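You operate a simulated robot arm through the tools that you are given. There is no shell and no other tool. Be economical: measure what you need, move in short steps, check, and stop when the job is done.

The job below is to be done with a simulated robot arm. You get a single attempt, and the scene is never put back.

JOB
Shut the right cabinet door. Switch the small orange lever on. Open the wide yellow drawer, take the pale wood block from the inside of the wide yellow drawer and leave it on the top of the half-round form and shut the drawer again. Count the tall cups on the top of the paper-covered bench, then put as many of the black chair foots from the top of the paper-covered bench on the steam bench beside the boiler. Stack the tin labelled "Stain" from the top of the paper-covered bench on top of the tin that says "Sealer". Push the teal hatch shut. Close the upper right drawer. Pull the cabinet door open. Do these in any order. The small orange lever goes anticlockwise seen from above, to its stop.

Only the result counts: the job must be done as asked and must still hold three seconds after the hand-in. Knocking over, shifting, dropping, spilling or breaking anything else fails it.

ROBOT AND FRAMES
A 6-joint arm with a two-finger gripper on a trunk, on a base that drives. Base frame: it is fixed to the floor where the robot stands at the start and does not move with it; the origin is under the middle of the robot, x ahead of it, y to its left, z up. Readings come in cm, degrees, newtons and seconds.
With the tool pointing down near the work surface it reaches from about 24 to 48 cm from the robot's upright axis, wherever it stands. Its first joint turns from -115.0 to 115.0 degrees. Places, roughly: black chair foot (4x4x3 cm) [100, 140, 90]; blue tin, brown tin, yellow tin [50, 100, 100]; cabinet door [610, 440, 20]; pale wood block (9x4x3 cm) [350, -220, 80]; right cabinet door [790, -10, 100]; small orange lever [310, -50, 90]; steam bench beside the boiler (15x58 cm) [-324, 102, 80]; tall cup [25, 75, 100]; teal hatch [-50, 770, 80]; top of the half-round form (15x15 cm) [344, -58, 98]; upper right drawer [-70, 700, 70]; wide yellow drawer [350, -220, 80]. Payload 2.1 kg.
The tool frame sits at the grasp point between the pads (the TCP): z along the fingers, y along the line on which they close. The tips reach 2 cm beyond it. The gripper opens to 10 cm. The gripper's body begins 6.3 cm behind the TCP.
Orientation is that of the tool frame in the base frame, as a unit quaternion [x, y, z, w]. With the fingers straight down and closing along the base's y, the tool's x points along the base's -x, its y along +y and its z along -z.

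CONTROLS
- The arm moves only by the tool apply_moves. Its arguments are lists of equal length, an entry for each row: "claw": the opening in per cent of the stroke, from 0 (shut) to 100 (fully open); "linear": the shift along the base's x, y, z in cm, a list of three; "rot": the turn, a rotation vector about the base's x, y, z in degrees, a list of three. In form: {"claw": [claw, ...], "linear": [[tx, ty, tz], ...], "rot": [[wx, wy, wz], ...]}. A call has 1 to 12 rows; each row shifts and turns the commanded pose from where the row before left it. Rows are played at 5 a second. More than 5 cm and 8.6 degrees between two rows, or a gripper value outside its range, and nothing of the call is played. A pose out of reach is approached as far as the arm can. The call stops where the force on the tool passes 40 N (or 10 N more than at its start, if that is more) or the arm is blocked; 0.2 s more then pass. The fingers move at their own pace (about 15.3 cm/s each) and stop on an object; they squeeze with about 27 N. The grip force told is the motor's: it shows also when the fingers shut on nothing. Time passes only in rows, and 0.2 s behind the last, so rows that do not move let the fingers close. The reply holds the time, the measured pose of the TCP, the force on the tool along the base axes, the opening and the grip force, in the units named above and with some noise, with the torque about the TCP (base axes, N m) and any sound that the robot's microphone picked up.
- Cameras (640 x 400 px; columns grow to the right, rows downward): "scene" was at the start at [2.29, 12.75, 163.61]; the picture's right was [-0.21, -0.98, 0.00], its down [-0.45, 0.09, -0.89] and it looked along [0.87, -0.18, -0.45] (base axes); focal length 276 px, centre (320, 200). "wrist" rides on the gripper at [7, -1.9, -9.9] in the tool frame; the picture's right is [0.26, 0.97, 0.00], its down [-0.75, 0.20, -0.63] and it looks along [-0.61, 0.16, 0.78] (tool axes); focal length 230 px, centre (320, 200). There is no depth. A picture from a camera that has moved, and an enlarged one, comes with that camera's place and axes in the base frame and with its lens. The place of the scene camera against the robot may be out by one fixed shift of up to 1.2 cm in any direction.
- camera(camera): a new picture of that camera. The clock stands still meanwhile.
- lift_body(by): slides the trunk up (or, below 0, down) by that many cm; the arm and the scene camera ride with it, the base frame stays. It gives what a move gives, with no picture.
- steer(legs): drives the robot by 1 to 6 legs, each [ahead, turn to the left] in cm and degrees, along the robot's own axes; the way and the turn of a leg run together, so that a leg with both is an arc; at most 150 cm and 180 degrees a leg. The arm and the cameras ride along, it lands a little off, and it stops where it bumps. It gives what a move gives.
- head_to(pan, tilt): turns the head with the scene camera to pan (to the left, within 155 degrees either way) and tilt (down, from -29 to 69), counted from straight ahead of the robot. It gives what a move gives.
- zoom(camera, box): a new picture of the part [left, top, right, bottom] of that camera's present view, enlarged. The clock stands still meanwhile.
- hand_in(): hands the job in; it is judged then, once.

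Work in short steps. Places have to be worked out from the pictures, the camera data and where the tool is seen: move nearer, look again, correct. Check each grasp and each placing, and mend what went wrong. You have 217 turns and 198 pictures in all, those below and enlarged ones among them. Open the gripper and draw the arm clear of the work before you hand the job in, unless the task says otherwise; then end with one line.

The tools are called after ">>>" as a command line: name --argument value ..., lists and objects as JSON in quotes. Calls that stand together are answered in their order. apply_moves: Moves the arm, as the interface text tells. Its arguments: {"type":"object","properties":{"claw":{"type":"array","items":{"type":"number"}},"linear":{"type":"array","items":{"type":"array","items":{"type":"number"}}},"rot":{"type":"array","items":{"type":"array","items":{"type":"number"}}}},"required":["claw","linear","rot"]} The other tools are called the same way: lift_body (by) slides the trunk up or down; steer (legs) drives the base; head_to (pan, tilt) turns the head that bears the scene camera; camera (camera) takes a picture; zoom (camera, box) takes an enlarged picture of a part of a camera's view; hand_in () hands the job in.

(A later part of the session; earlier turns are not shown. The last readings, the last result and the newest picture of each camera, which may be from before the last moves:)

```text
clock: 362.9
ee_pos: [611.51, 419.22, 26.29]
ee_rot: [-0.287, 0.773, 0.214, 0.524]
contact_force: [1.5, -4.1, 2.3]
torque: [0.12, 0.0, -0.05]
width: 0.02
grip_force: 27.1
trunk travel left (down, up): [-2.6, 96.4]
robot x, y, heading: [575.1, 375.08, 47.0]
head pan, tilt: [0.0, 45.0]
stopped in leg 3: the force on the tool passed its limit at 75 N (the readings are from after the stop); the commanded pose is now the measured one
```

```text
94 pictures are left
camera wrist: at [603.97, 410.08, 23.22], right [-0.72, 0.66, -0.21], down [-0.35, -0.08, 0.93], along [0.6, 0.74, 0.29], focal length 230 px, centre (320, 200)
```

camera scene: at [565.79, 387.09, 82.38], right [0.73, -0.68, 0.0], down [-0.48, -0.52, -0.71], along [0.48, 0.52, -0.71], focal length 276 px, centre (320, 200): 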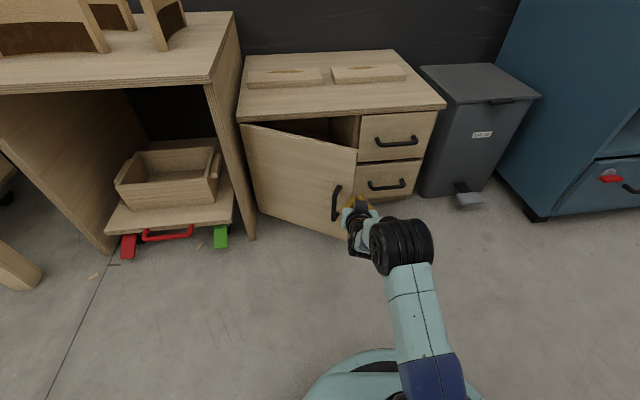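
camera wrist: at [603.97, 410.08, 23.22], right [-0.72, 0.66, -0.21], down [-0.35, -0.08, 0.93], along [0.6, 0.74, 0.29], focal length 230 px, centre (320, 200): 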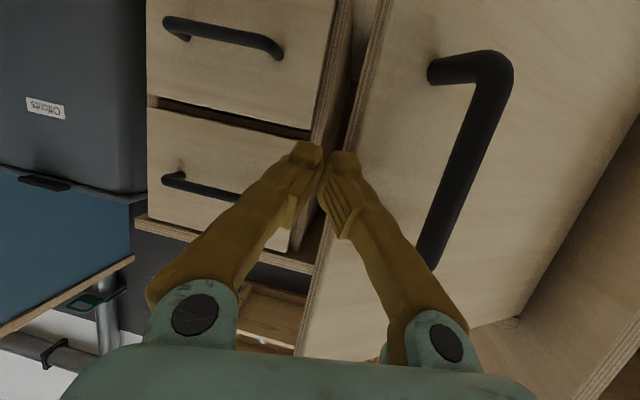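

The doorway needs a pull square to the door. I re-position the robot to the left (heading ≈10°) to re-grip the handle from there.

>>> steer --legs '[[0, -3], [-15, 0], [0, -104], [-52, 0], [0, 70]]'

>>> camera --camera "scene"

>>> camera --camera "wrist"

```text
clock: 374.7
ee_pos: [591.75, 424.7, 26.22]
ee_rot: [-0.051, 0.823, 0.053, 0.563]
contact_force: [0.2, 1.0, -0.6]
torque: [0.01, 0.0, 0.05]
width: 0.0
grip_force: 27.8
trunk travel left (down, up): [-2.6, 96.4]
robot x, y, heading: [536.96, 408.39, 13.3]
head pan, tilt: [0.0, 45.0]
```

```text
93 pictures are left
camera scene: at [535.38, 423.25, 82.38], right [0.23, -0.97, 0.0], down [-0.69, -0.16, -0.71], along [0.69, 0.16, -0.71], focal length 276 px, centre (320, 200)
```

scene: 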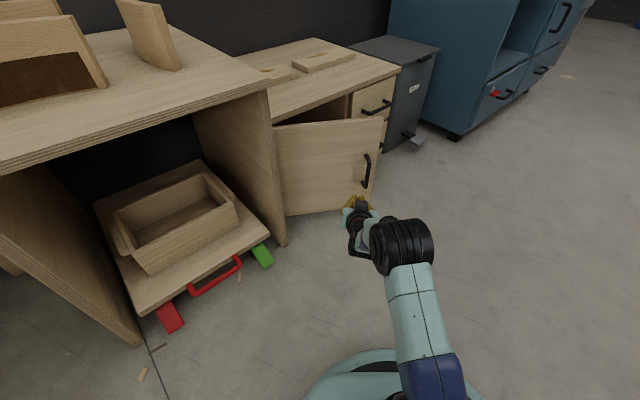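

```text
92 pictures are left
camera wrist: at [580.35, 421.38, 23.19], right [-0.23, 0.95, -0.21], down [-0.34, 0.13, 0.93], along [0.91, 0.28, 0.29], focal length 230 px, centre (320, 200)
```

wrist: 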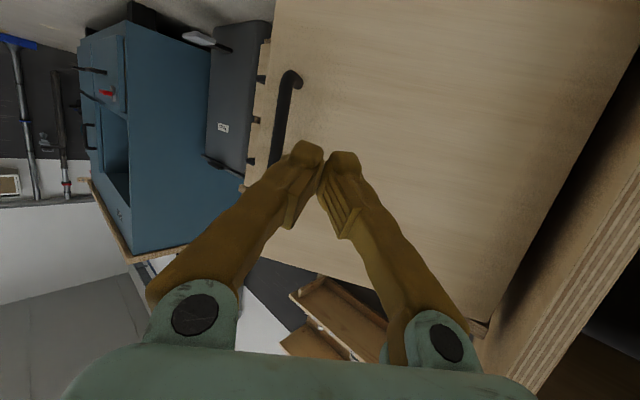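

Handle is slightly right of the tool line. I turn right 4.5°, open the fingers and look.

>>> steer --legs '[[0, -4.5]]'

>>> apply_moves --claw '[70, 70, 70]' --linear '[[0, 0, 0], [0, 0, 0], [0, 0, 0]]' --rot '[[0, 0, 0], [0, 0, 0], [0, 0, 0]]'

>>> steer --legs '[[7, 0]]'

>>> camera --camera "wrist"

```text
clock: 375.6
ee_pos: [592.8, 420.39, 26.3]
ee_rot: [-0.017, 0.825, 0.029, 0.565]
contact_force: [-0.4, -0.1, 0.2]
torque: [0.0, 0.06, 0.04]
width: 0.0
grip_force: 27.3
trunk travel left (down, up): [-2.6, 96.4]
robot x, y, heading: [537.2, 408.05, 8.6]
head pan, tilt: [0.0, 45.0]
```

```text
clock: 376.4
ee_pos: [592.71, 420.44, 26.3]
ee_rot: [-0.017, 0.825, 0.03, 0.565]
contact_force: [-0.1, 0.3, 0.2]
torque: [0.01, 0.01, 0.03]
width: 6.98
grip_force: 0.1
trunk travel left (down, up): [-2.6, 96.4]
robot x, y, heading: [537.18, 408.22, 8.7]
head pan, tilt: [0.0, 45.0]
```

```text
clock: 377.4
ee_pos: [599.86, 421.53, 26.17]
ee_rot: [-0.016, 0.825, 0.029, 0.565]
contact_force: [0.6, 0.0, 1.0]
torque: [-0.01, -0.04, -0.03]
width: 7.02
grip_force: 0.0
trunk travel left (down, up): [-2.6, 96.4]
robot x, y, heading: [544.27, 409.76, 8.9]
head pan, tilt: [0.0, 45.0]
```

```text
91 pictures are left
camera wrist: at [588.19, 418.99, 23.19], right [-0.15, 0.97, -0.21], down [-0.33, 0.15, 0.93], along [0.93, 0.21, 0.29], focal length 230 px, centre (320, 200)
```

wrist: 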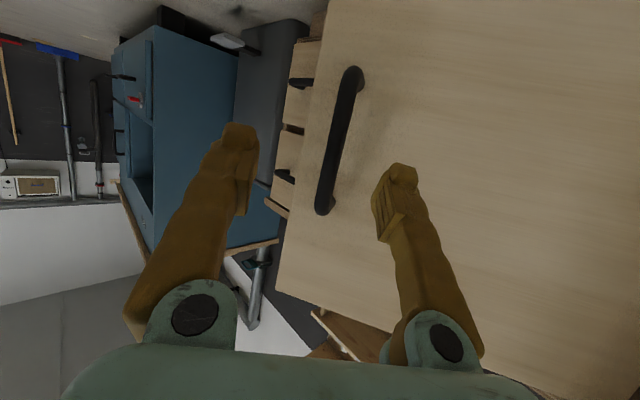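

The handle is between the fingers. I go 5 cm further and close.

>>> steer --legs '[[5, 0]]'

>>> camera --camera "wrist"

```text
clock: 378.3
ee_pos: [604.64, 422.21, 26.27]
ee_rot: [-0.018, 0.825, 0.031, 0.565]
contact_force: [0.1, 1.0, 0.2]
torque: [-0.01, 0.0, -0.01]
width: 7.0
grip_force: 0.0
trunk travel left (down, up): [-2.6, 96.4]
robot x, y, heading: [549.17, 410.64, 8.8]
head pan, tilt: [0.0, 45.0]
```

```text
90 pictures are left
camera wrist: at [593.05, 419.75, 23.18], right [-0.15, 0.97, -0.21], down [-0.33, 0.15, 0.93], along [0.93, 0.21, 0.29], focal length 230 px, centre (320, 200)
```

wrist: 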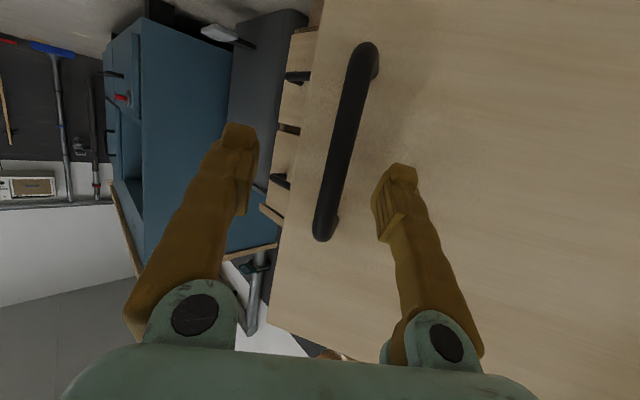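

A bit more forward, then close.

>>> steer --legs '[[2, 0]]'

>>> apply_moves --claw '[30, 0, 0, 0]' --linear '[[0, 0, 0], [0, 0, 0], [0, 0, 0], [0, 0, 0]]' --rot '[[0, 0, 0], [0, 0, 0], [0, 0, 0], [0, 0, 0]]'

>>> camera --camera "wrist"

```text
clock: 379.1
ee_pos: [606.54, 422.54, 26.21]
ee_rot: [-0.017, 0.825, 0.03, 0.564]
contact_force: [-0.1, 1.0, 0.1]
torque: [0.02, 0.04, 0.02]
width: 6.99
grip_force: 0.1
trunk travel left (down, up): [-2.6, 96.4]
robot x, y, heading: [550.87, 409.97, 8.4]
head pan, tilt: [0.0, 45.0]
```

```text
clock: 379.8
ee_pos: [606.39, 423.2, 26.15]
ee_rot: [-0.024, 0.825, 0.032, 0.564]
contact_force: [-2.3, 9.7, 0.1]
torque: [-0.03, -0.01, -0.09]
width: 0.59
grip_force: 32.8
trunk travel left (down, up): [-2.6, 96.4]
robot x, y, heading: [550.79, 410.62, 9.5]
head pan, tilt: [0.0, 45.0]
stopped in row 3: the force on the tool passed its limit at 44 N (the readings are from after the stop); the commanded pose is now the measured one
```

```text
89 pictures are left
camera wrist: at [594.88, 420.5, 23.16], right [-0.17, 0.96, -0.22], down [-0.33, 0.15, 0.93], along [0.93, 0.23, 0.29], focal length 230 px, centre (320, 200)
```

wrist: 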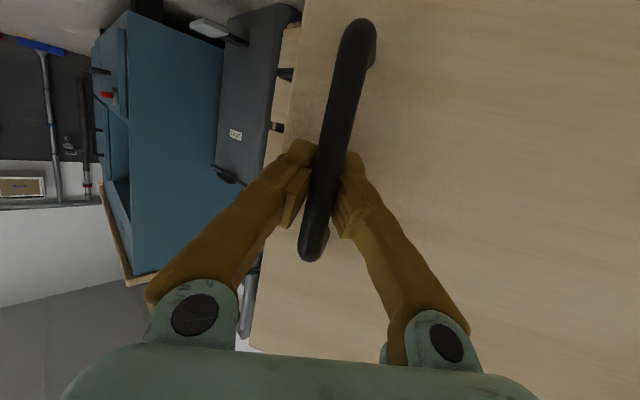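

Gripped again. I pull back along −x in small arcs.

>>> steer --legs '[[-6, 1], [-6, 1]]'

>>> camera --camera "scene"

```text
clock: 380.9
ee_pos: [601.19, 422.3, 26.23]
ee_rot: [-0.021, 0.825, 0.032, 0.564]
contact_force: [-0.6, -0.8, 2.5]
torque: [0.01, 0.15, 0.03]
width: 0.6
grip_force: 31.5
trunk travel left (down, up): [-2.6, 96.4]
robot x, y, heading: [545.9, 409.9, 9.4]
head pan, tilt: [0.0, 45.0]
stopped in leg 1: the force on the tool passed its limit at 45 N (the readings are from after the stop); the commanded pose is now the measured one
```

```text
88 pictures are left
camera scene: at [544.87, 424.51, 82.39], right [0.16, -0.99, 0.0], down [-0.7, -0.12, -0.71], along [0.7, 0.12, -0.71], focal length 276 px, centre (320, 200)
```

scene: 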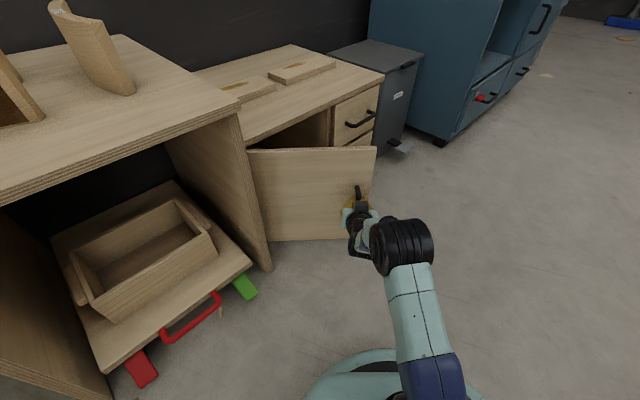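

It works; continue.

>>> steer --legs '[[-6, 1.5]]'

>>> steer --legs '[[-6, 3]]'

>>> steer --legs '[[-6, 4]]'

>>> camera --camera "scene"

```text
clock: 381.8
ee_pos: [594.81, 422.8, 26.19]
ee_rot: [-0.033, 0.825, 0.041, 0.563]
contact_force: [-3.0, -17.5, 0.2]
torque: [-0.13, 0.04, 0.23]
width: 0.0
grip_force: 29.8
trunk travel left (down, up): [-2.6, 96.4]
robot x, y, heading: [539.79, 408.47, 10.7]
head pan, tilt: [0.0, 45.0]
```

```text
clock: 382.8
ee_pos: [588.36, 424.39, 26.35]
ee_rot: [-0.055, 0.823, 0.055, 0.563]
contact_force: [7.3, 19.9, 1.9]
torque: [0.17, -0.01, -0.35]
width: 0.01
grip_force: 29.2
trunk travel left (down, up): [-2.6, 96.4]
robot x, y, heading: [534.17, 407.57, 13.8]
head pan, tilt: [0.0, 45.0]
```

```text
clock: 383.7
ee_pos: [584.44, 426.16, 26.53]
ee_rot: [-0.077, 0.819, 0.07, 0.565]
contact_force: [0.7, 1.2, 0.6]
torque: [-0.01, 0.1, -0.04]
width: 0.61
grip_force: 29.5
trunk travel left (down, up): [-2.6, 96.4]
robot x, y, heading: [531.0, 406.45, 16.6]
head pan, tilt: [0.0, 45.0]
stopped in leg 1: the force on the tool passed its limit at 51 N (the readings are from after the stop); the commanded pose is now the measured one
```

```text
87 pictures are left
camera scene: at [528.31, 421.26, 82.38], right [0.28, -0.96, 0.0], down [-0.68, -0.2, -0.71], along [0.68, 0.2, -0.71], focal length 276 px, centre (320, 200)
```

scene: 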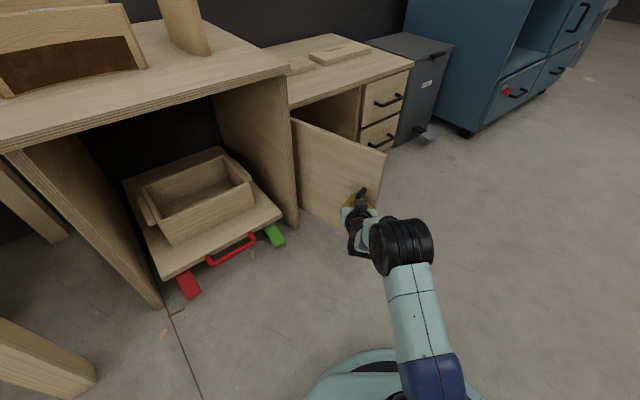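

Open about 68°. One or two more pulls.

>>> steer --legs '[[-5, 6]]'

>>> steer --legs '[[-4, 6]]'

>>> camera --camera "scene"

```text
clock: 384.6
ee_pos: [579.52, 429.73, 26.74]
ee_rot: [-0.113, 0.813, 0.094, 0.563]
contact_force: [2.9, 4.6, -3.4]
torque: [0.01, -0.1, -0.05]
width: 0.61
grip_force: 29.4
trunk travel left (down, up): [-2.6, 96.4]
robot x, y, heading: [527.72, 405.86, 20.6]
head pan, tilt: [0.0, 45.0]
stopped in leg 1: the force on the tool passed its limit at 55 N (the readings are from after the stop); the commanded pose is now the measured one
```

```text
clock: 385.4
ee_pos: [577.78, 431.21, 26.67]
ee_rot: [-0.129, 0.81, 0.106, 0.563]
contact_force: [6.7, 6.0, -7.1]
torque: [0.05, -0.21, -0.08]
width: 0.59
grip_force: 29.9
trunk travel left (down, up): [-2.6, 96.4]
robot x, y, heading: [526.97, 405.42, 22.6]
head pan, tilt: [0.0, 45.0]
stopped in leg 1: the force on the tool passed its limit at 51 N (the readings are from after the stop); the commanded pose is now the measured one
```

```text
86 pictures are left
camera scene: at [522.72, 419.59, 82.37], right [0.38, -0.92, 0.0], down [-0.65, -0.27, -0.71], along [0.65, 0.27, -0.71], focal length 276 px, centre (320, 200)
```

scene: 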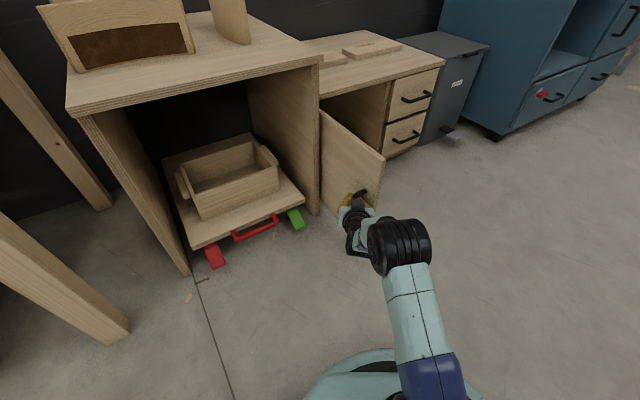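

Door is ~82° open. I release, back straight off, and raise the trunk.

>>> apply_moves --claw '[50, 80, 80]' --linear '[[0, 0, 0], [0, 0, 0], [0, 0, 0]]' --rot '[[0, 0, 0], [0, 0, 0], [0, 0, 0]]'

>>> steer --legs '[[-15, 0]]'

>>> camera --camera "scene"

>>> lift_body --by 40

>>> lift_body --by 40

```text
clock: 386.2
ee_pos: [577.66, 431.21, 26.87]
ee_rot: [-0.127, 0.81, 0.106, 0.563]
contact_force: [-0.7, -0.1, -0.5]
torque: [-0.04, -0.02, 0.01]
width: 7.99
grip_force: 0.0
trunk travel left (down, up): [-2.6, 96.4]
robot x, y, heading: [527.0, 405.22, 22.4]
head pan, tilt: [0.0, 45.0]
```

```text
clock: 387.6
ee_pos: [563.66, 425.22, 26.9]
ee_rot: [-0.128, 0.81, 0.106, 0.563]
contact_force: [0.5, -0.2, -1.1]
torque: [0.0, -0.02, 0.0]
width: 7.99
grip_force: 0.0
trunk travel left (down, up): [-2.6, 96.4]
robot x, y, heading: [512.69, 399.39, 22.6]
head pan, tilt: [0.0, 45.0]
```

```text
85 pictures are left
camera scene: at [508.58, 413.69, 82.38], right [0.38, -0.92, 0.0], down [-0.65, -0.27, -0.71], along [0.65, 0.27, -0.71], focal length 276 px, centre (320, 200)
```

scene: 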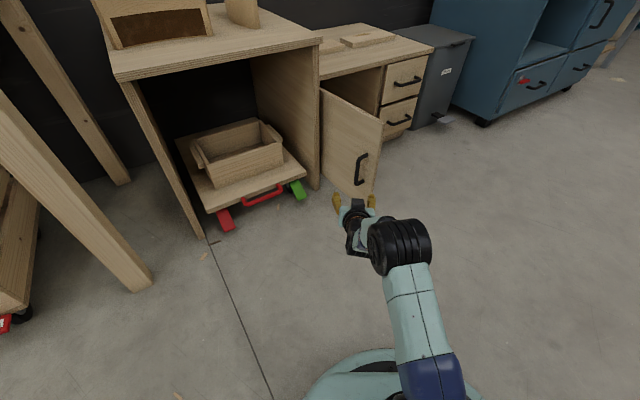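

```text
clock: 391.4
ee_pos: [563.74, 425.36, 66.87]
ee_rot: [-0.127, 0.809, 0.106, 0.563]
contact_force: [0.6, -1.0, 0.0]
torque: [0.0, 0.0, 0.01]
width: 7.99
grip_force: 0.0
trunk travel left (down, up): [-42.6, 56.4]
robot x, y, heading: [512.72, 399.73, 22.7]
head pan, tilt: [0.0, 45.0]
```

```text
clock: 395.3
ee_pos: [563.79, 425.43, 106.81]
ee_rot: [-0.128, 0.81, 0.106, 0.563]
contact_force: [-0.1, 0.6, -0.1]
torque: [0.02, 0.01, -0.01]
width: 8.0
grip_force: 0.1
trunk travel left (down, up): [-82.6, 16.4]
robot x, y, heading: [512.8, 399.05, 22.7]
head pan, tilt: [0.0, 45.0]
```

Door open. Next, the right cabinet door near (790, −10, 100): I turn that way and look.

>>> steer --legs '[[0, -60]]'

>>> head_to --pan -10 --tilt 15

>>> camera --camera "scene"

```text
clock: 398.3
ee_pos: [560.62, 367.87, 106.81]
ee_rot: [0.296, 0.764, -0.191, 0.541]
contact_force: [0.4, -0.2, 0.0]
torque: [0.02, 0.04, 0.0]
width: 8.02
grip_force: 0.0
trunk travel left (down, up): [-82.6, 16.4]
robot x, y, heading: [512.9, 399.48, -37.7]
head pan, tilt: [0.0, 45.0]
```

```text
clock: 399.3
ee_pos: [560.56, 367.85, 106.88]
ee_rot: [0.296, 0.764, -0.192, 0.541]
contact_force: [-0.6, 0.3, -0.2]
torque: [-0.04, 0.0, -0.02]
width: 8.0
grip_force: 0.0
trunk travel left (down, up): [-82.6, 16.4]
robot x, y, heading: [512.46, 399.21, -37.8]
head pan, tilt: [-10.0, 15.0]
```

```text
84 pictures are left
camera scene: at [522.11, 407.79, 167.05], right [-0.74, -0.67, 0.0], down [-0.17, 0.19, -0.97], along [0.65, -0.71, -0.26], focal length 276 px, centre (320, 200)
```

scene: 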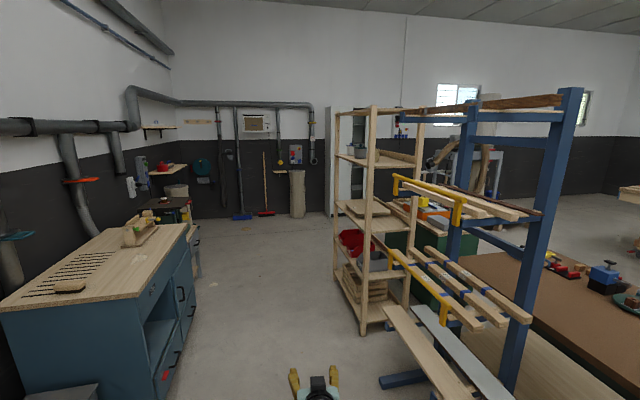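

A tall grey cabinet stands behind the rack. I drive down the aisle past the rack and look.

>>> steer --legs '[[0, 7], [150, 0], [88, 0], [0, -45]]'

>>> head_to --pan 0 --tilt 15

>>> camera --camera "scene"

```text
clock: 413.9
ee_pos: [739.25, 221.46, 106.88]
ee_rot: [0.534, 0.621, -0.361, 0.445]
contact_force: [-0.6, -1.0, -0.2]
torque: [0.02, -0.01, -0.01]
width: 7.99
grip_force: 0.2
trunk travel left (down, up): [-82.6, 16.4]
robot x, y, heading: [721.7, 275.89, -76.9]
head pan, tilt: [-10.0, 15.0]
```

```text
clock: 414.6
ee_pos: [739.12, 221.32, 106.8]
ee_rot: [0.534, 0.621, -0.361, 0.445]
contact_force: [-0.3, 0.2, 0.3]
torque: [0.02, -0.01, -0.02]
width: 8.01
grip_force: 0.2
trunk travel left (down, up): [-82.6, 16.4]
robot x, y, heading: [721.43, 276.18, -76.8]
head pan, tilt: [0.0, 15.0]
```

```text
83 pictures are left
camera scene: at [735.4, 276.53, 167.06], right [-0.97, -0.23, 0.0], down [-0.06, 0.25, -0.97], along [0.22, -0.94, -0.26], focal length 276 px, centre (320, 200)
```

scene: 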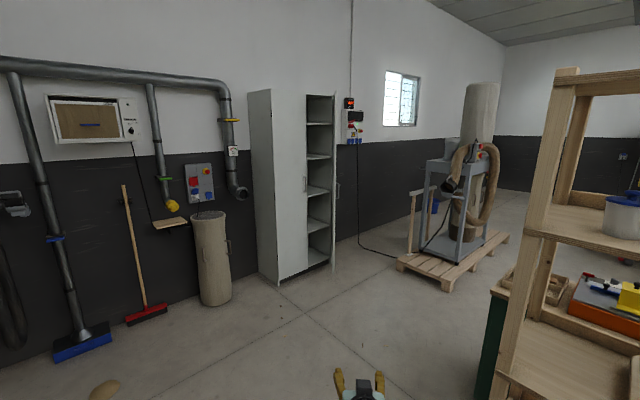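

I zoom on the cabinet.

>>> zoom --camera "scene" --box '[230, 80, 370, 300]'

```text
1.82 times, centred on (300, 190) of scene
camera zoom: at [735.4, 276.53, 167.06], right [-0.97, -0.23, 0.0], down [-0.06, 0.25, -0.97], along [0.22, -0.94, -0.26], focal length 502 px, centre (356, 218)
```

zoom: 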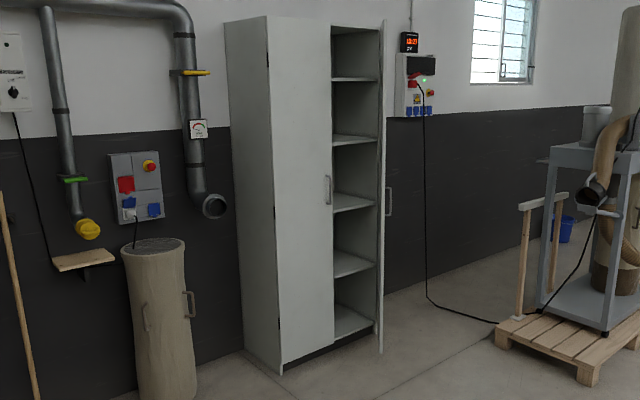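

The right door stands about 50° open. I raise the arm, drive alongside, and turn to face its outer side.

>>> lift_body --by 16

>>> steer --legs '[[0, -13.5], [150, 0], [85, 0], [0, 50]]'

>>> head_to --pan 0 --tilt 30

>>> camera --camera "scene"

```text
clock: 416.4
ee_pos: [739.07, 221.32, 122.77]
ee_rot: [0.534, 0.622, -0.36, 0.445]
contact_force: [0.9, 0.3, -0.4]
torque: [0.01, -0.01, 0.0]
width: 8.01
grip_force: 0.0
trunk travel left (down, up): [-98.6, 0.4]
robot x, y, heading: [721.51, 275.87, -77.0]
head pan, tilt: [0.0, 15.0]
```

```text
clock: 431.0
ee_pos: [767.58, 7.38, 122.79]
ee_rot: [0.314, 0.757, -0.204, 0.536]
contact_force: [0.3, -0.3, 0.0]
torque: [0.03, -0.02, -0.02]
width: 7.98
grip_force: 0.1
trunk travel left (down, up): [-98.6, 0.4]
robot x, y, heading: [721.19, 41.02, -40.5]
head pan, tilt: [0.0, 15.0]
```

```text
clock: 431.8
ee_pos: [767.6, 7.42, 122.76]
ee_rot: [0.313, 0.757, -0.203, 0.536]
contact_force: [-0.8, -0.1, 0.2]
torque: [-0.01, 0.03, 0.0]
width: 7.98
grip_force: 0.1
trunk travel left (down, up): [-98.6, 0.4]
robot x, y, heading: [720.84, 41.21, -40.3]
head pan, tilt: [0.0, 30.0]
```

```text
81 pictures are left
camera scene: at [731.91, 50.36, 180.64], right [-0.65, -0.76, 0.0], down [-0.38, 0.32, -0.87], along [0.66, -0.56, -0.5], focal length 276 px, centre (320, 200)
```

scene: 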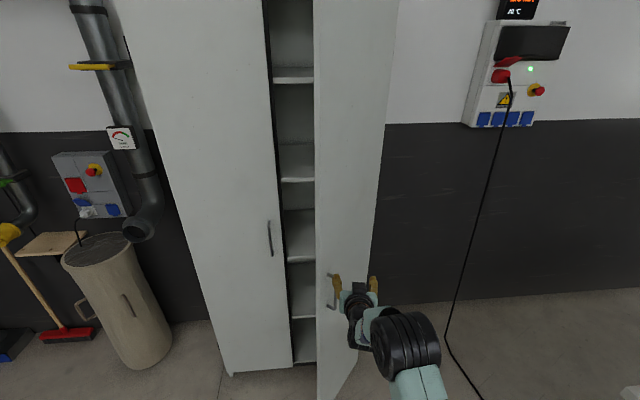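

The outer face is ahead, handle below my tool height. I close the fingers, turn 4° left and drive forward to push the door.

>>> apply_moves --claw '[0, 0, 0]' --linear '[[0, 0, 0], [0, 0, 0], [0, 0, 0]]' --rot '[[0, 0, 0], [0, 0, 0], [0, 0, 0]]'

>>> steer --legs '[[0, 4], [26, 0]]'

>>> camera --camera "scene"

```text
clock: 432.6
ee_pos: [767.49, 7.3, 122.82]
ee_rot: [0.314, 0.756, -0.204, 0.536]
contact_force: [-0.3, 0.3, -0.1]
torque: [0.0, 0.0, 0.0]
width: 0.02
grip_force: 26.7
trunk travel left (down, up): [-98.6, 0.4]
robot x, y, heading: [720.82, 40.98, -40.5]
head pan, tilt: [0.0, 30.0]
```

```text
clock: 434.9
ee_pos: [790.11, -4.23, 123.06]
ee_rot: [0.287, 0.766, -0.185, 0.544]
contact_force: [-0.7, 0.4, 0.3]
torque: [-0.02, 0.0, 0.04]
width: 0.0
grip_force: 26.5
trunk travel left (down, up): [-98.6, 0.4]
robot x, y, heading: [742.3, 25.77, -36.3]
head pan, tilt: [0.0, 30.0]
```

```text
80 pictures are left
camera scene: at [751.44, 36.23, 180.66], right [-0.59, -0.81, 0.0], down [-0.4, 0.29, -0.87], along [0.7, -0.51, -0.5], focal length 276 px, centre (320, 200)
```

scene: 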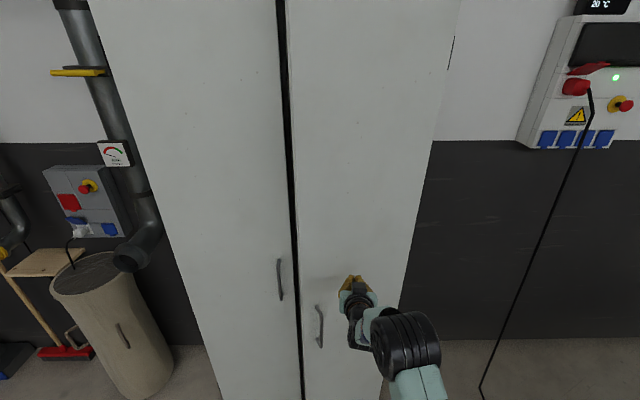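

Door is swinging nicely, nearly shut. I continue pushing.

>>> steer --legs '[[12, 0]]'

>>> camera --camera "scene"

```text
clock: 436.1
ee_pos: [799.31, -10.82, 123.34]
ee_rot: [0.285, 0.766, -0.185, 0.545]
contact_force: [1.3, -1.1, -0.5]
torque: [0.01, 0.01, 0.01]
width: 0.01
grip_force: 26.5
trunk travel left (down, up): [-98.6, 0.4]
robot x, y, heading: [751.36, 19.16, -36.3]
head pan, tilt: [0.0, 30.0]
```

```text
79 pictures are left
camera scene: at [761.04, 29.24, 180.63], right [-0.59, -0.81, 0.0], down [-0.4, 0.29, -0.87], along [0.7, -0.51, -0.5], focal length 276 px, centre (320, 200)
```

scene: 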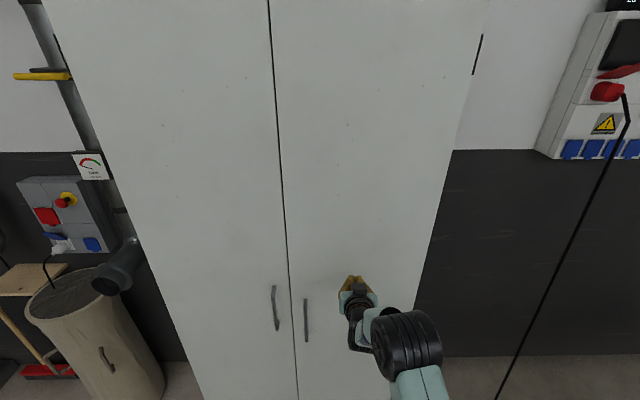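

Almost flush; I push until resistance.

>>> steer --legs '[[5, 0]]'

>>> zoom --camera "scene" --box '[200, 0, 440, 400]'

```text
clock: 437.2
ee_pos: [797.2, -10.48, 120.07]
ee_rot: [0.287, 0.8, -0.179, 0.496]
contact_force: [-2.6, -0.1, -3.1]
torque: [-0.2, -0.32, 0.15]
width: 0.02
grip_force: 26.8
trunk travel left (down, up): [-98.6, 0.4]
robot x, y, heading: [755.12, 16.31, -36.2]
head pan, tilt: [0.0, 30.0]
stopped in leg 1: the force on the tool passed its limit at 324 N (the readings are from after the stop); the commanded pose is now the measured one
```

```text
1.00 times, centred on (320, 200) of scene (not enlarged: the box is as wide or as high as the picture)
camera zoom: at [753.32, 34.78, 181.27], right [-0.59, -0.81, 0.0], down [-0.34, 0.25, -0.9], along [0.73, -0.53, -0.43], focal length 276 px, centre (320, 200)
```

zoom: 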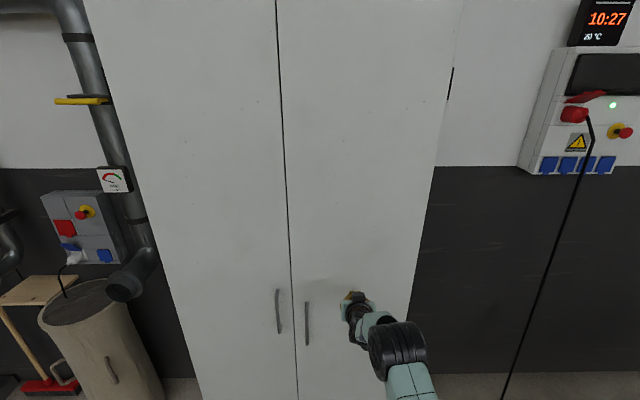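

Firmly shut. I back off and check the door stays closed.

>>> steer --legs '[[-30, 0]]'

>>> camera --camera "scene"

```text
clock: 437.9
ee_pos: [795.35, -15.21, 105.49]
ee_rot: [0.347, 0.862, -0.142, 0.34]
contact_force: [0.1, 1.6, -0.1]
torque: [-0.06, -0.01, -0.04]
width: 0.0
grip_force: 26.8
trunk travel left (down, up): [-98.6, 0.4]
robot x, y, heading: [754.96, 15.97, -36.1]
head pan, tilt: [0.0, 30.0]
stopped in leg 1: the robot was blocked; the commanded pose is now the measured one
```

```text
77 pictures are left
camera scene: at [758.68, 30.92, 181.1], right [-0.59, -0.81, 0.0], down [-0.37, 0.27, -0.89], along [0.72, -0.52, -0.46], focal length 276 px, centre (320, 200)
```

scene: 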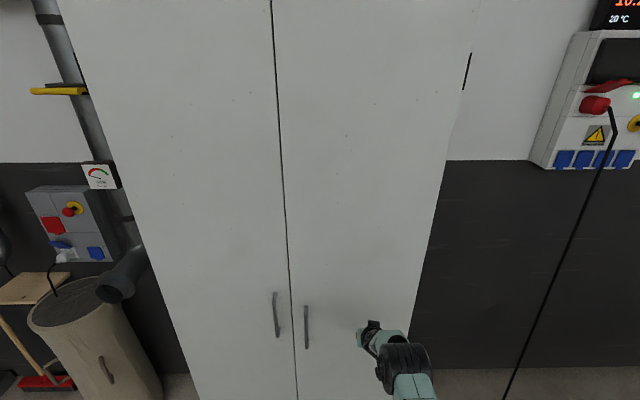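

The reverse was reported blocked, perhaps a transient from the push. I look at the wrist view and try a small reverse.

>>> steer --legs '[[-8, 0]]'

>>> camera --camera "scene"

```text
clock: 438.7
ee_pos: [799.07, -16.83, 102.74]
ee_rot: [0.341, 0.873, -0.135, 0.321]
contact_force: [0.7, -0.1, 0.2]
torque: [0.02, 0.02, 0.0]
width: 0.0
grip_force: 27.8
trunk travel left (down, up): [-98.6, 0.4]
robot x, y, heading: [754.13, 16.81, -36.3]
head pan, tilt: [0.0, 30.0]
stopped in leg 1: the robot was blocked; the commanded pose is now the measured one
```

```text
76 pictures are left
camera scene: at [764.57, 26.59, 180.64], right [-0.59, -0.81, 0.0], down [-0.4, 0.3, -0.87], along [0.7, -0.51, -0.5], focal length 276 px, centre (320, 200)
```

scene: 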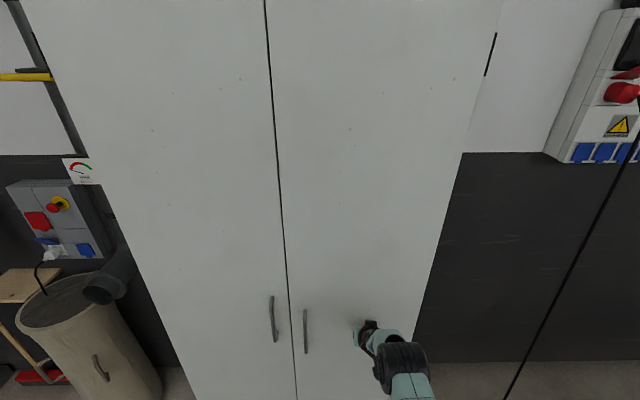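

The robot has settled level again. I try reversing once more.

>>> steer --legs '[[-8, 0]]'

>>> camera --camera "wrist"

```text
clock: 439.7
ee_pos: [790.72, -11.34, 103.26]
ee_rot: [0.34, 0.872, -0.133, 0.327]
contact_force: [-1.4, 1.4, 0.3]
torque: [0.0, -0.01, 0.03]
width: 0.0
grip_force: 26.7
trunk travel left (down, up): [-98.6, 0.4]
robot x, y, heading: [747.94, 20.93, -36.3]
head pan, tilt: [0.0, 30.0]
```

```text
75 pictures are left
camera wrist: at [780.89, -4.62, 105.92], right [0.51, 0.84, -0.18], down [0.25, 0.05, 0.97], along [0.82, -0.54, -0.18], focal length 230 px, centre (320, 200)
```

wrist: 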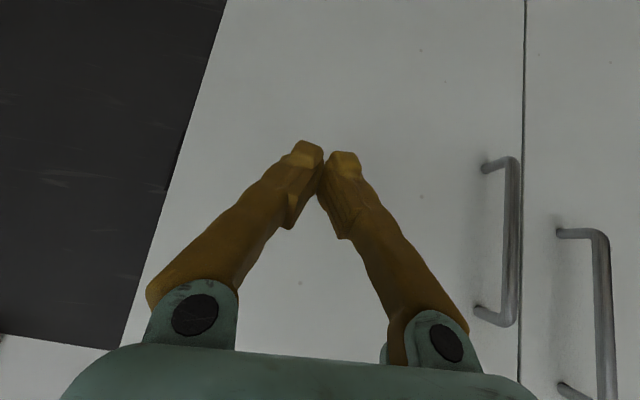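

Door closed. I back off, and turn left to face west, then look for the way to the cart with the lever and drawer.

>>> steer --legs '[[-28, 0], [0, 110], [0, 100]]'

>>> head_to --pan 0 --tilt 18

>>> camera --camera "scene"

```text
clock: 440.8
ee_pos: [785.38, -4.42, 107.92]
ee_rot: [0.307, 0.862, -0.159, 0.37]
contact_force: [2.9, -3.1, -1.9]
torque: [0.12, 0.17, 0.01]
width: 0.0
grip_force: 27.2
trunk travel left (down, up): [-98.6, 0.4]
robot x, y, heading: [741.78, 25.83, -36.2]
head pan, tilt: [0.0, 30.0]
stopped in leg 1: the robot was blocked; the commanded pose is now the measured one
```

```text
clock: 441.6
ee_pos: [789.96, -7.76, 105.36]
ee_rot: [0.31, 0.868, -0.155, 0.355]
contact_force: [0.3, 0.8, 2.4]
torque: [-0.02, 0.02, -0.04]
width: 0.0
grip_force: 26.8
trunk travel left (down, up): [-98.6, 0.4]
robot x, y, heading: [742.29, 25.26, -35.9]
head pan, tilt: [0.0, 18.0]
```

```text
74 pictures are left
camera scene: at [756.1, 32.86, 182.67], right [-0.59, -0.81, 0.0], down [-0.27, 0.2, -0.94], along [0.76, -0.56, -0.33], focal length 276 px, centre (320, 200)
```

scene: 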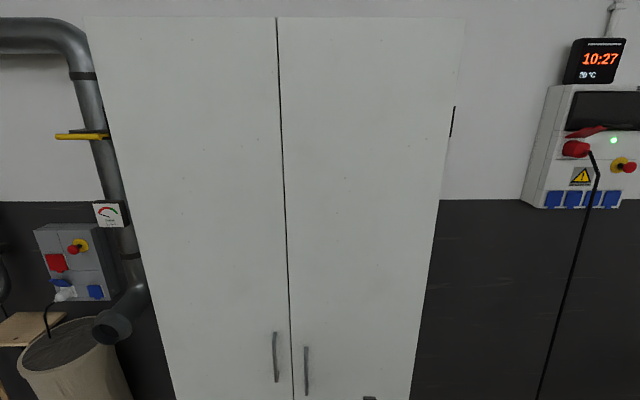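

Blocked again; I look behind the robot.

>>> head_to --pan 150 --tilt 50

>>> camera --camera "scene"

>>> head_to --pan -150 --tilt 50

>>> camera --camera "scene"

```text
clock: 443.9
ee_pos: [788.05, -6.67, 105.88]
ee_rot: [0.311, 0.867, -0.157, 0.357]
contact_force: [-0.7, -0.7, 0.1]
torque: [-0.02, 0.01, 0.01]
width: 0.02
grip_force: 27.1
trunk travel left (down, up): [-98.6, 0.4]
robot x, y, heading: [741.75, 25.14, -36.1]
head pan, tilt: [150.0, 50.0]
```

```text
73 pictures are left
camera scene: at [741.66, 48.14, 177.68], right [0.91, 0.4, 0.0], down [0.31, -0.7, -0.64], along [-0.26, 0.59, -0.77], focal length 276 px, centre (320, 200)
```

scene: 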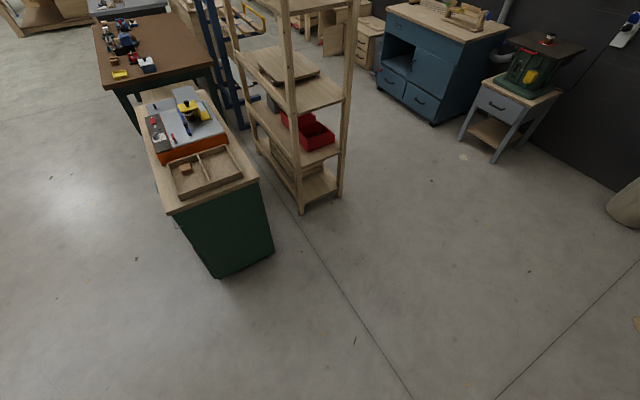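

```text
clock: 448.0
ee_pos: [788.06, -6.65, 105.86]
ee_rot: [0.311, 0.867, -0.157, 0.357]
contact_force: [-0.4, -0.4, 0.1]
torque: [0.03, 0.02, -0.01]
width: 0.01
grip_force: 27.0
trunk travel left (down, up): [-98.6, 0.4]
robot x, y, heading: [742.13, 25.58, -35.9]
head pan, tilt: [-150.0, 50.0]
```

```text
72 pictures are left
camera scene: at [737.17, 41.86, 177.69], right [0.11, 0.99, 0.0], down [0.76, -0.08, -0.64], along [-0.64, 0.07, -0.77], focal length 276 px, centre (320, 200)
```

scene: 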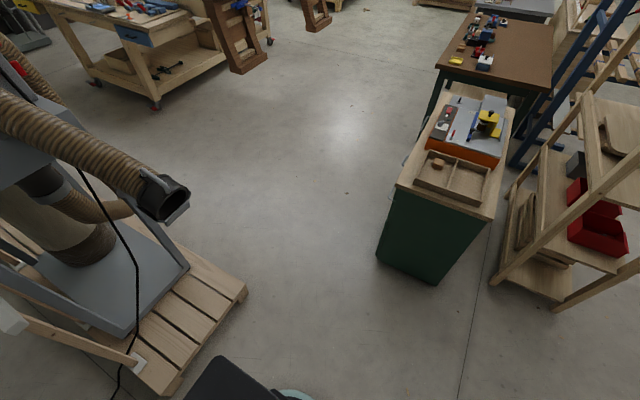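

Nothing is behind; it was likely rocking with the trunk at its top. I lower the trunk and retry.

>>> lift_body --by -16

>>> steer --legs '[[-10, 0]]'

```text
clock: 449.9
ee_pos: [788.12, -6.84, 90.01]
ee_rot: [0.31, 0.867, -0.157, 0.358]
contact_force: [-0.3, -0.3, -0.3]
torque: [-0.02, -0.03, 0.0]
width: 0.0
grip_force: 27.0
trunk travel left (down, up): [-82.6, 16.4]
robot x, y, heading: [741.94, 25.5, -36.2]
head pan, tilt: [-150.0, 50.0]
```

```text
clock: 451.0
ee_pos: [780.7, -1.2, 89.45]
ee_rot: [0.311, 0.869, -0.155, 0.353]
contact_force: [0.0, -0.5, 0.1]
torque: [0.02, 0.01, 0.01]
width: 0.01
grip_force: 26.8
trunk travel left (down, up): [-82.6, 16.4]
robot x, y, heading: [733.94, 31.64, -36.2]
head pan, tilt: [-150.0, 50.0]
```

Reversing works. I fold the arm back to a vertical tool nearer the body, then turn west.

>>> apply_moves --claw '[0, 0, 0, 0, 0]' --linear '[[-2.9, 2.1, 3], [-2.9, 2.1, 3], [-2.9, 2.1, 3], [-2.9, 2.1, 3], [-2.9, 2.1, 3]]' --rot '[[4.8, 6.6, 0], [4.8, 6.6, 0], [4.8, 6.6, 0], [4.8, 6.6, 0], [4.8, 6.6, 0]]'

>>> steer --legs '[[0, 100], [0, 103], [79, 0]]'

>>> head_to --pan 15 --tilt 20

>>> camera --camera "scene"

```text
clock: 452.2
ee_pos: [765.18, 9.99, 104.92]
ee_rot: [0.319, 0.946, -0.056, 0.026]
contact_force: [-1.2, 0.4, 0.6]
torque: [0.0, -0.02, -0.02]
width: 0.0
grip_force: 26.7
trunk travel left (down, up): [-82.6, 16.4]
robot x, y, heading: [734.39, 31.31, -36.1]
head pan, tilt: [-150.0, 50.0]
```

```text
clock: 465.0
ee_pos: [620.05, 55.36, 104.88]
ee_rot: [0.991, -0.116, -0.039, -0.05]
contact_force: [0.1, 0.1, -0.8]
torque: [0.04, 0.02, 0.02]
width: 0.01
grip_force: 27.0
trunk travel left (down, up): [-82.6, 16.4]
robot x, y, heading: [657.69, 48.41, 167.6]
head pan, tilt: [-150.0, 50.0]
```

```text
clock: 467.5
ee_pos: [619.94, 55.35, 104.78]
ee_rot: [0.991, -0.117, -0.038, -0.05]
contact_force: [0.2, -0.1, -0.5]
torque: [0.01, 0.0, -0.03]
width: 0.01
grip_force: 26.5
trunk travel left (down, up): [-82.6, 16.4]
robot x, y, heading: [657.29, 48.06, 167.9]
head pan, tilt: [15.0, 20.0]
```

```text
71 pictures are left
camera scene: at [650.23, 33.53, 166.24], right [-0.05, 1.0, 0.0], down [0.34, 0.02, -0.94], along [-0.94, -0.05, -0.34], focal length 276 px, centre (320, 200)
```

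scene: 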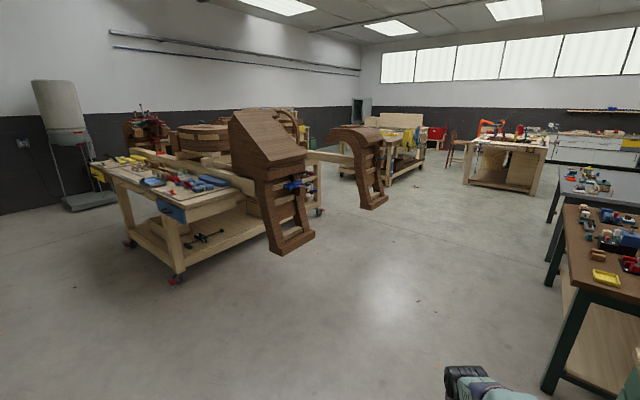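

I zoom on the cart.

>>> zoom --camera "scene" --box '[80, 90, 400, 290]'

```text
2.00 times, centred on (240, 190) of scene
camera zoom: at [650.23, 33.53, 166.24], right [-0.05, 1.0, 0.0], down [0.34, 0.02, -0.94], along [-0.94, -0.05, -0.34], focal length 552 px, centre (480, 220)
```

zoom: 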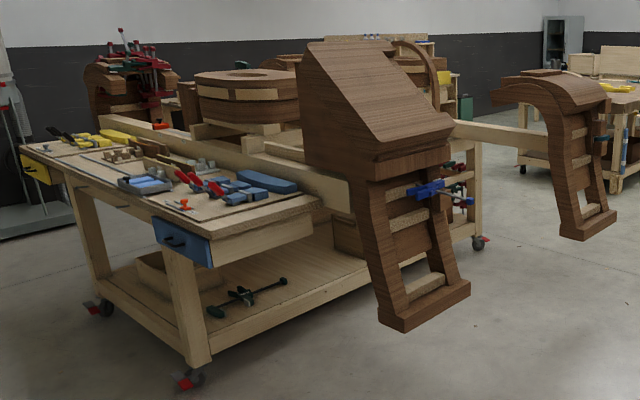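

I move closer to view the cart from its north-east side.

>>> steer --legs '[[150, 0], [20, 0], [0, 30]]'

>>> head_to --pan 15 --tilt 22

>>> camera --camera "scene"

```text
clock: 477.5
ee_pos: [456.75, 73.24, 104.89]
ee_rot: [0.989, 0.134, -0.049, -0.038]
contact_force: [0.1, -0.2, 0.4]
torque: [0.0, -0.01, -0.01]
width: 0.01
grip_force: 27.2
trunk travel left (down, up): [-82.6, 16.4]
robot x, y, heading: [492.8, 84.98, -163.1]
head pan, tilt: [15.0, 20.0]
```

```text
clock: 478.2
ee_pos: [456.77, 73.21, 104.78]
ee_rot: [0.989, 0.134, -0.05, -0.039]
contact_force: [-0.2, 0.2, -0.1]
torque: [-0.01, 0.02, 0.01]
width: 0.01
grip_force: 26.7
trunk travel left (down, up): [-82.6, 16.4]
robot x, y, heading: [492.73, 85.09, -163.5]
head pan, tilt: [15.0, 22.0]
```

```text
69 pictures are left
camera scene: at [494.06, 69.1, 165.92], right [-0.53, 0.85, 0.0], down [0.32, 0.2, -0.93], along [-0.79, -0.49, -0.37], focal length 276 px, centre (320, 200)
```

scene: 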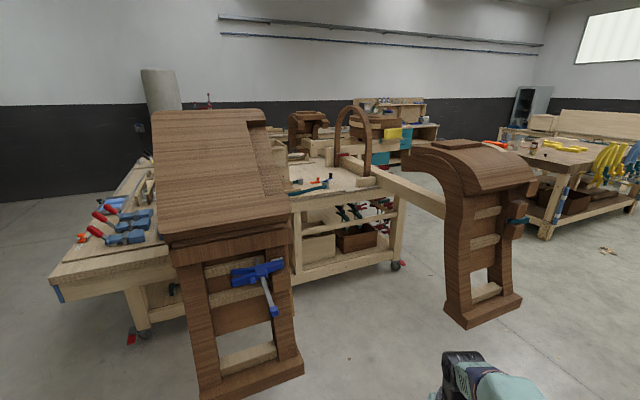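

I zoom on the table centre around the small orange thing.

>>> zoom --camera "scene" --box '[240, 90, 440, 230]'

>>> zoom --camera "scene" --box '[40, 130, 200, 260]'

```text
2.86 times, centred on (340, 160) of scene
camera zoom: at [494.06, 69.1, 165.92], right [-0.53, 0.85, 0.0], down [0.32, 0.2, -0.93], along [-0.79, -0.49, -0.37], focal length 788 px, centre (263, 314)
```

zoom: 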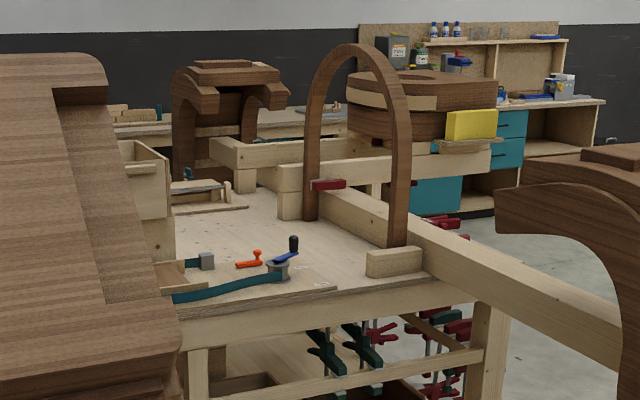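

```text
3.08 times, centred on (120, 195) of scene
camera zoom: at [494.06, 69.1, 165.92], right [-0.53, 0.85, 0.0], down [0.32, 0.2, -0.93], along [-0.79, -0.49, -0.37], focal length 849 px, centre (935, 215)
```

zoom: 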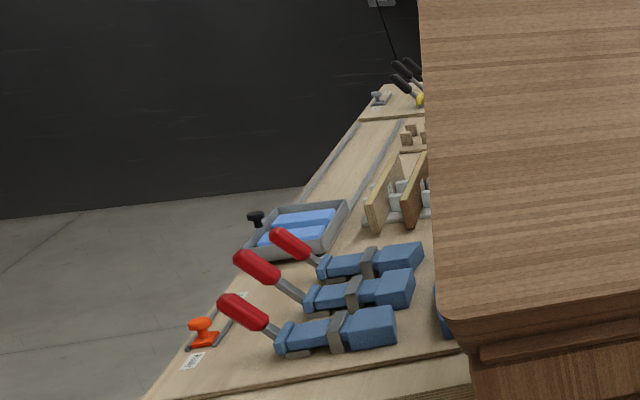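

The orange lever is near (300,-55) on the table between the two big forms. I drive into that gap and face the table.

>>> steer --legs '[[140, 0], [0, 37]]'

>>> head_to --pan 0 --tilt 32

>>> camera --camera "scene"

```text
clock: 483.9
ee_pos: [337.31, 36.45, 105.11]
ee_rot: [0.989, 0.132, -0.049, -0.046]
contact_force: [-0.3, 1.8, 0.2]
torque: [-0.2, -0.04, 0.04]
width: 0.0
grip_force: 27.4
trunk travel left (down, up): [-82.6, 16.4]
robot x, y, heading: [372.0, 49.67, -163.3]
head pan, tilt: [15.0, 22.0]
stopped in leg 1: the force on the tool passed its limit at 52 N (the readings are from after the stop); the commanded pose is now the measured one
```

```text
clock: 484.7
ee_pos: [337.33, 36.36, 104.9]
ee_rot: [0.993, 0.105, -0.052, -0.034]
contact_force: [9.7, -12.5, -4.8]
torque: [1.58, 1.28, 0.03]
width: 0.0
grip_force: 26.9
trunk travel left (down, up): [-82.6, 16.4]
robot x, y, heading: [372.42, 49.26, -163.3]
head pan, tilt: [0.0, 32.0]
```

```text
66 pictures are left
camera scene: at [375.96, 26.32, 163.67], right [-0.29, 0.96, 0.06], down [0.49, 0.2, -0.85], along [-0.82, -0.21, -0.53], focal length 276 px, centre (320, 200)
```

scene: 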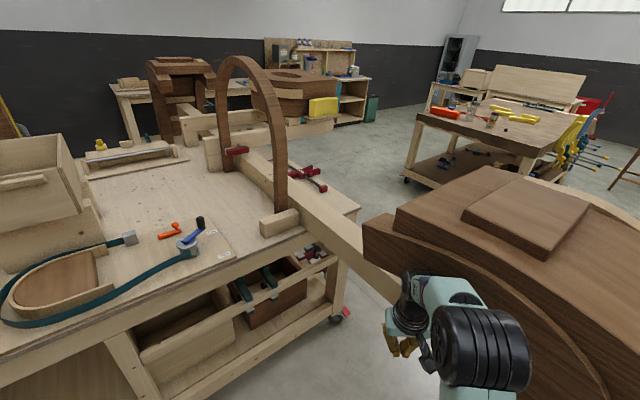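

The tool bumped the right form's hood. I back up straight away.

>>> steer --legs '[[-20, 0]]'

>>> camera --camera "scene"

```text
clock: 485.4
ee_pos: [340.19, 32.85, 104.48]
ee_rot: [0.996, 0.049, -0.045, 0.054]
contact_force: [5.7, 1.0, 0.9]
torque: [-0.17, 0.45, -0.03]
width: 0.0
grip_force: 27.1
trunk travel left (down, up): [-82.6, 16.4]
robot x, y, heading: [371.29, 48.48, -157.0]
head pan, tilt: [0.0, 32.0]
stopped in leg 1: the robot was blocked; the commanded pose is now the measured one
```

```text
65 pictures are left
camera scene: at [386.1, 18.46, 162.57], right [-0.39, 0.91, 0.13], down [0.41, 0.3, -0.86], along [-0.82, -0.28, -0.49], focal length 276 px, centre (320, 200)
```

scene: 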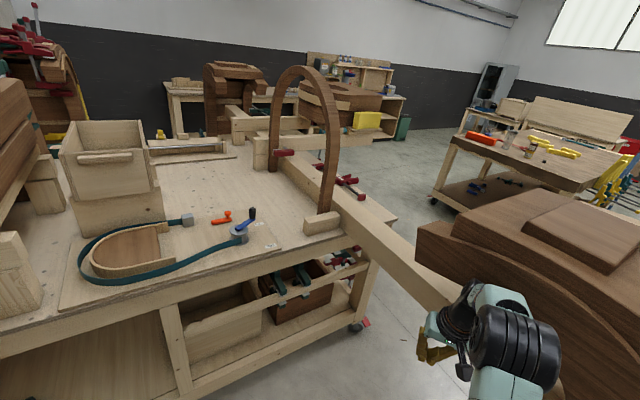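

The robot is rocking; I pause a moment and look again.

>>> apply_moves --claw '[0, 0, 0]' --linear '[[0, 0, 0], [0, 0, 0], [0, 0, 0]]' --rot '[[0, 0, 0], [0, 0, 0], [0, 0, 0]]'

>>> camera --camera "scene"

```text
clock: 485.8
ee_pos: [344.66, 28.84, 104.73]
ee_rot: [0.991, 0.105, -0.003, 0.086]
contact_force: [2.5, 1.7, 0.7]
torque: [-0.16, 0.18, -0.05]
width: 0.0
grip_force: 26.7
trunk travel left (down, up): [-82.6, 16.4]
robot x, y, heading: [365.84, 45.72, -141.5]
head pan, tilt: [0.0, 32.0]
stopped in row 1: the arm was blocked; the commanded pose is now the measured one
```

```text
64 pictures are left
camera scene: at [396.2, 14.14, 160.92], right [-0.61, 0.77, 0.19], down [0.28, 0.43, -0.86], along [-0.74, -0.47, -0.48], focal length 276 px, centre (320, 200)
```

scene: 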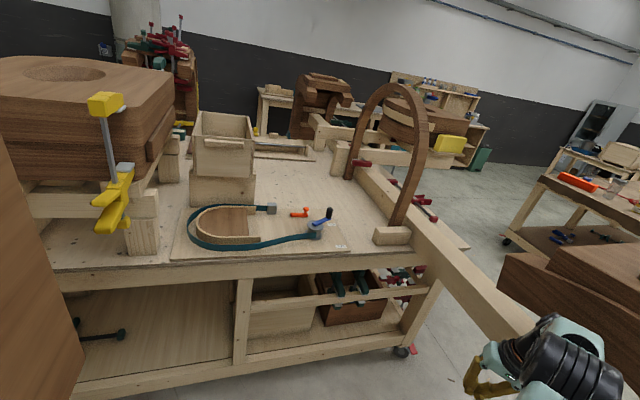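

Still swaying as after the cabinet push; I wait once more with a null move.

>>> apply_moves --claw '[0, 0]' --linear '[[0, 0, 0], [0, 0, 0]]' --rot '[[0, 0, 0], [0, 0, 0]]'

>>> apply_moves --claw '[0, 0]' --linear '[[0, 0, 0], [0, 0, 0]]' --rot '[[0, 0, 0], [0, 0, 0]]'

>>> camera --camera "scene"

```text
clock: 486.1
ee_pos: [341.46, 28.72, 101.69]
ee_rot: [0.987, 0.112, 0.073, 0.094]
contact_force: [-2.2, -4.0, 0.4]
torque: [0.38, -0.02, 0.11]
width: 0.01
grip_force: 27.1
trunk travel left (down, up): [-82.6, 16.4]
robot x, y, heading: [361.62, 41.75, -127.0]
head pan, tilt: [0.0, 32.0]
stopped in row 1: the arm was blocked; the commanded pose is now the measured one
```

```text
clock: 486.4
ee_pos: [348.62, 24.85, 101.38]
ee_rot: [0.98, 0.105, 0.122, 0.119]
contact_force: [0.6, 0.9, 2.7]
torque: [-0.05, 0.1, -0.05]
width: 0.0
grip_force: 27.6
trunk travel left (down, up): [-82.6, 16.4]
robot x, y, heading: [357.92, 33.95, -107.0]
head pan, tilt: [0.0, 32.0]
stopped in row 1: the arm was blocked; the commanded pose is now the measured one
```

```text
63 pictures are left
camera scene: at [405.74, 16.73, 158.7], right [-0.93, 0.29, 0.23], down [-0.03, 0.56, -0.82], along [-0.37, -0.77, -0.52], focal length 276 px, centre (320, 200)
```

scene: 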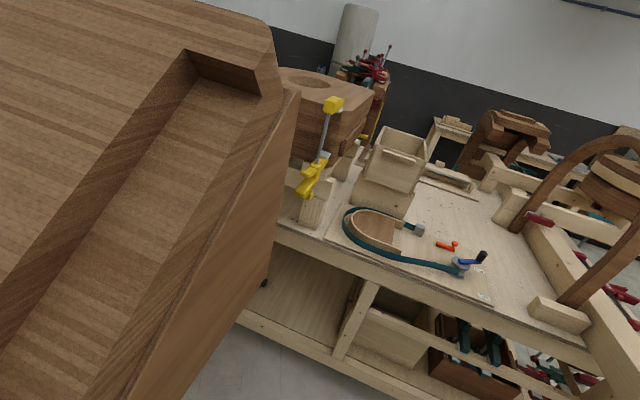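

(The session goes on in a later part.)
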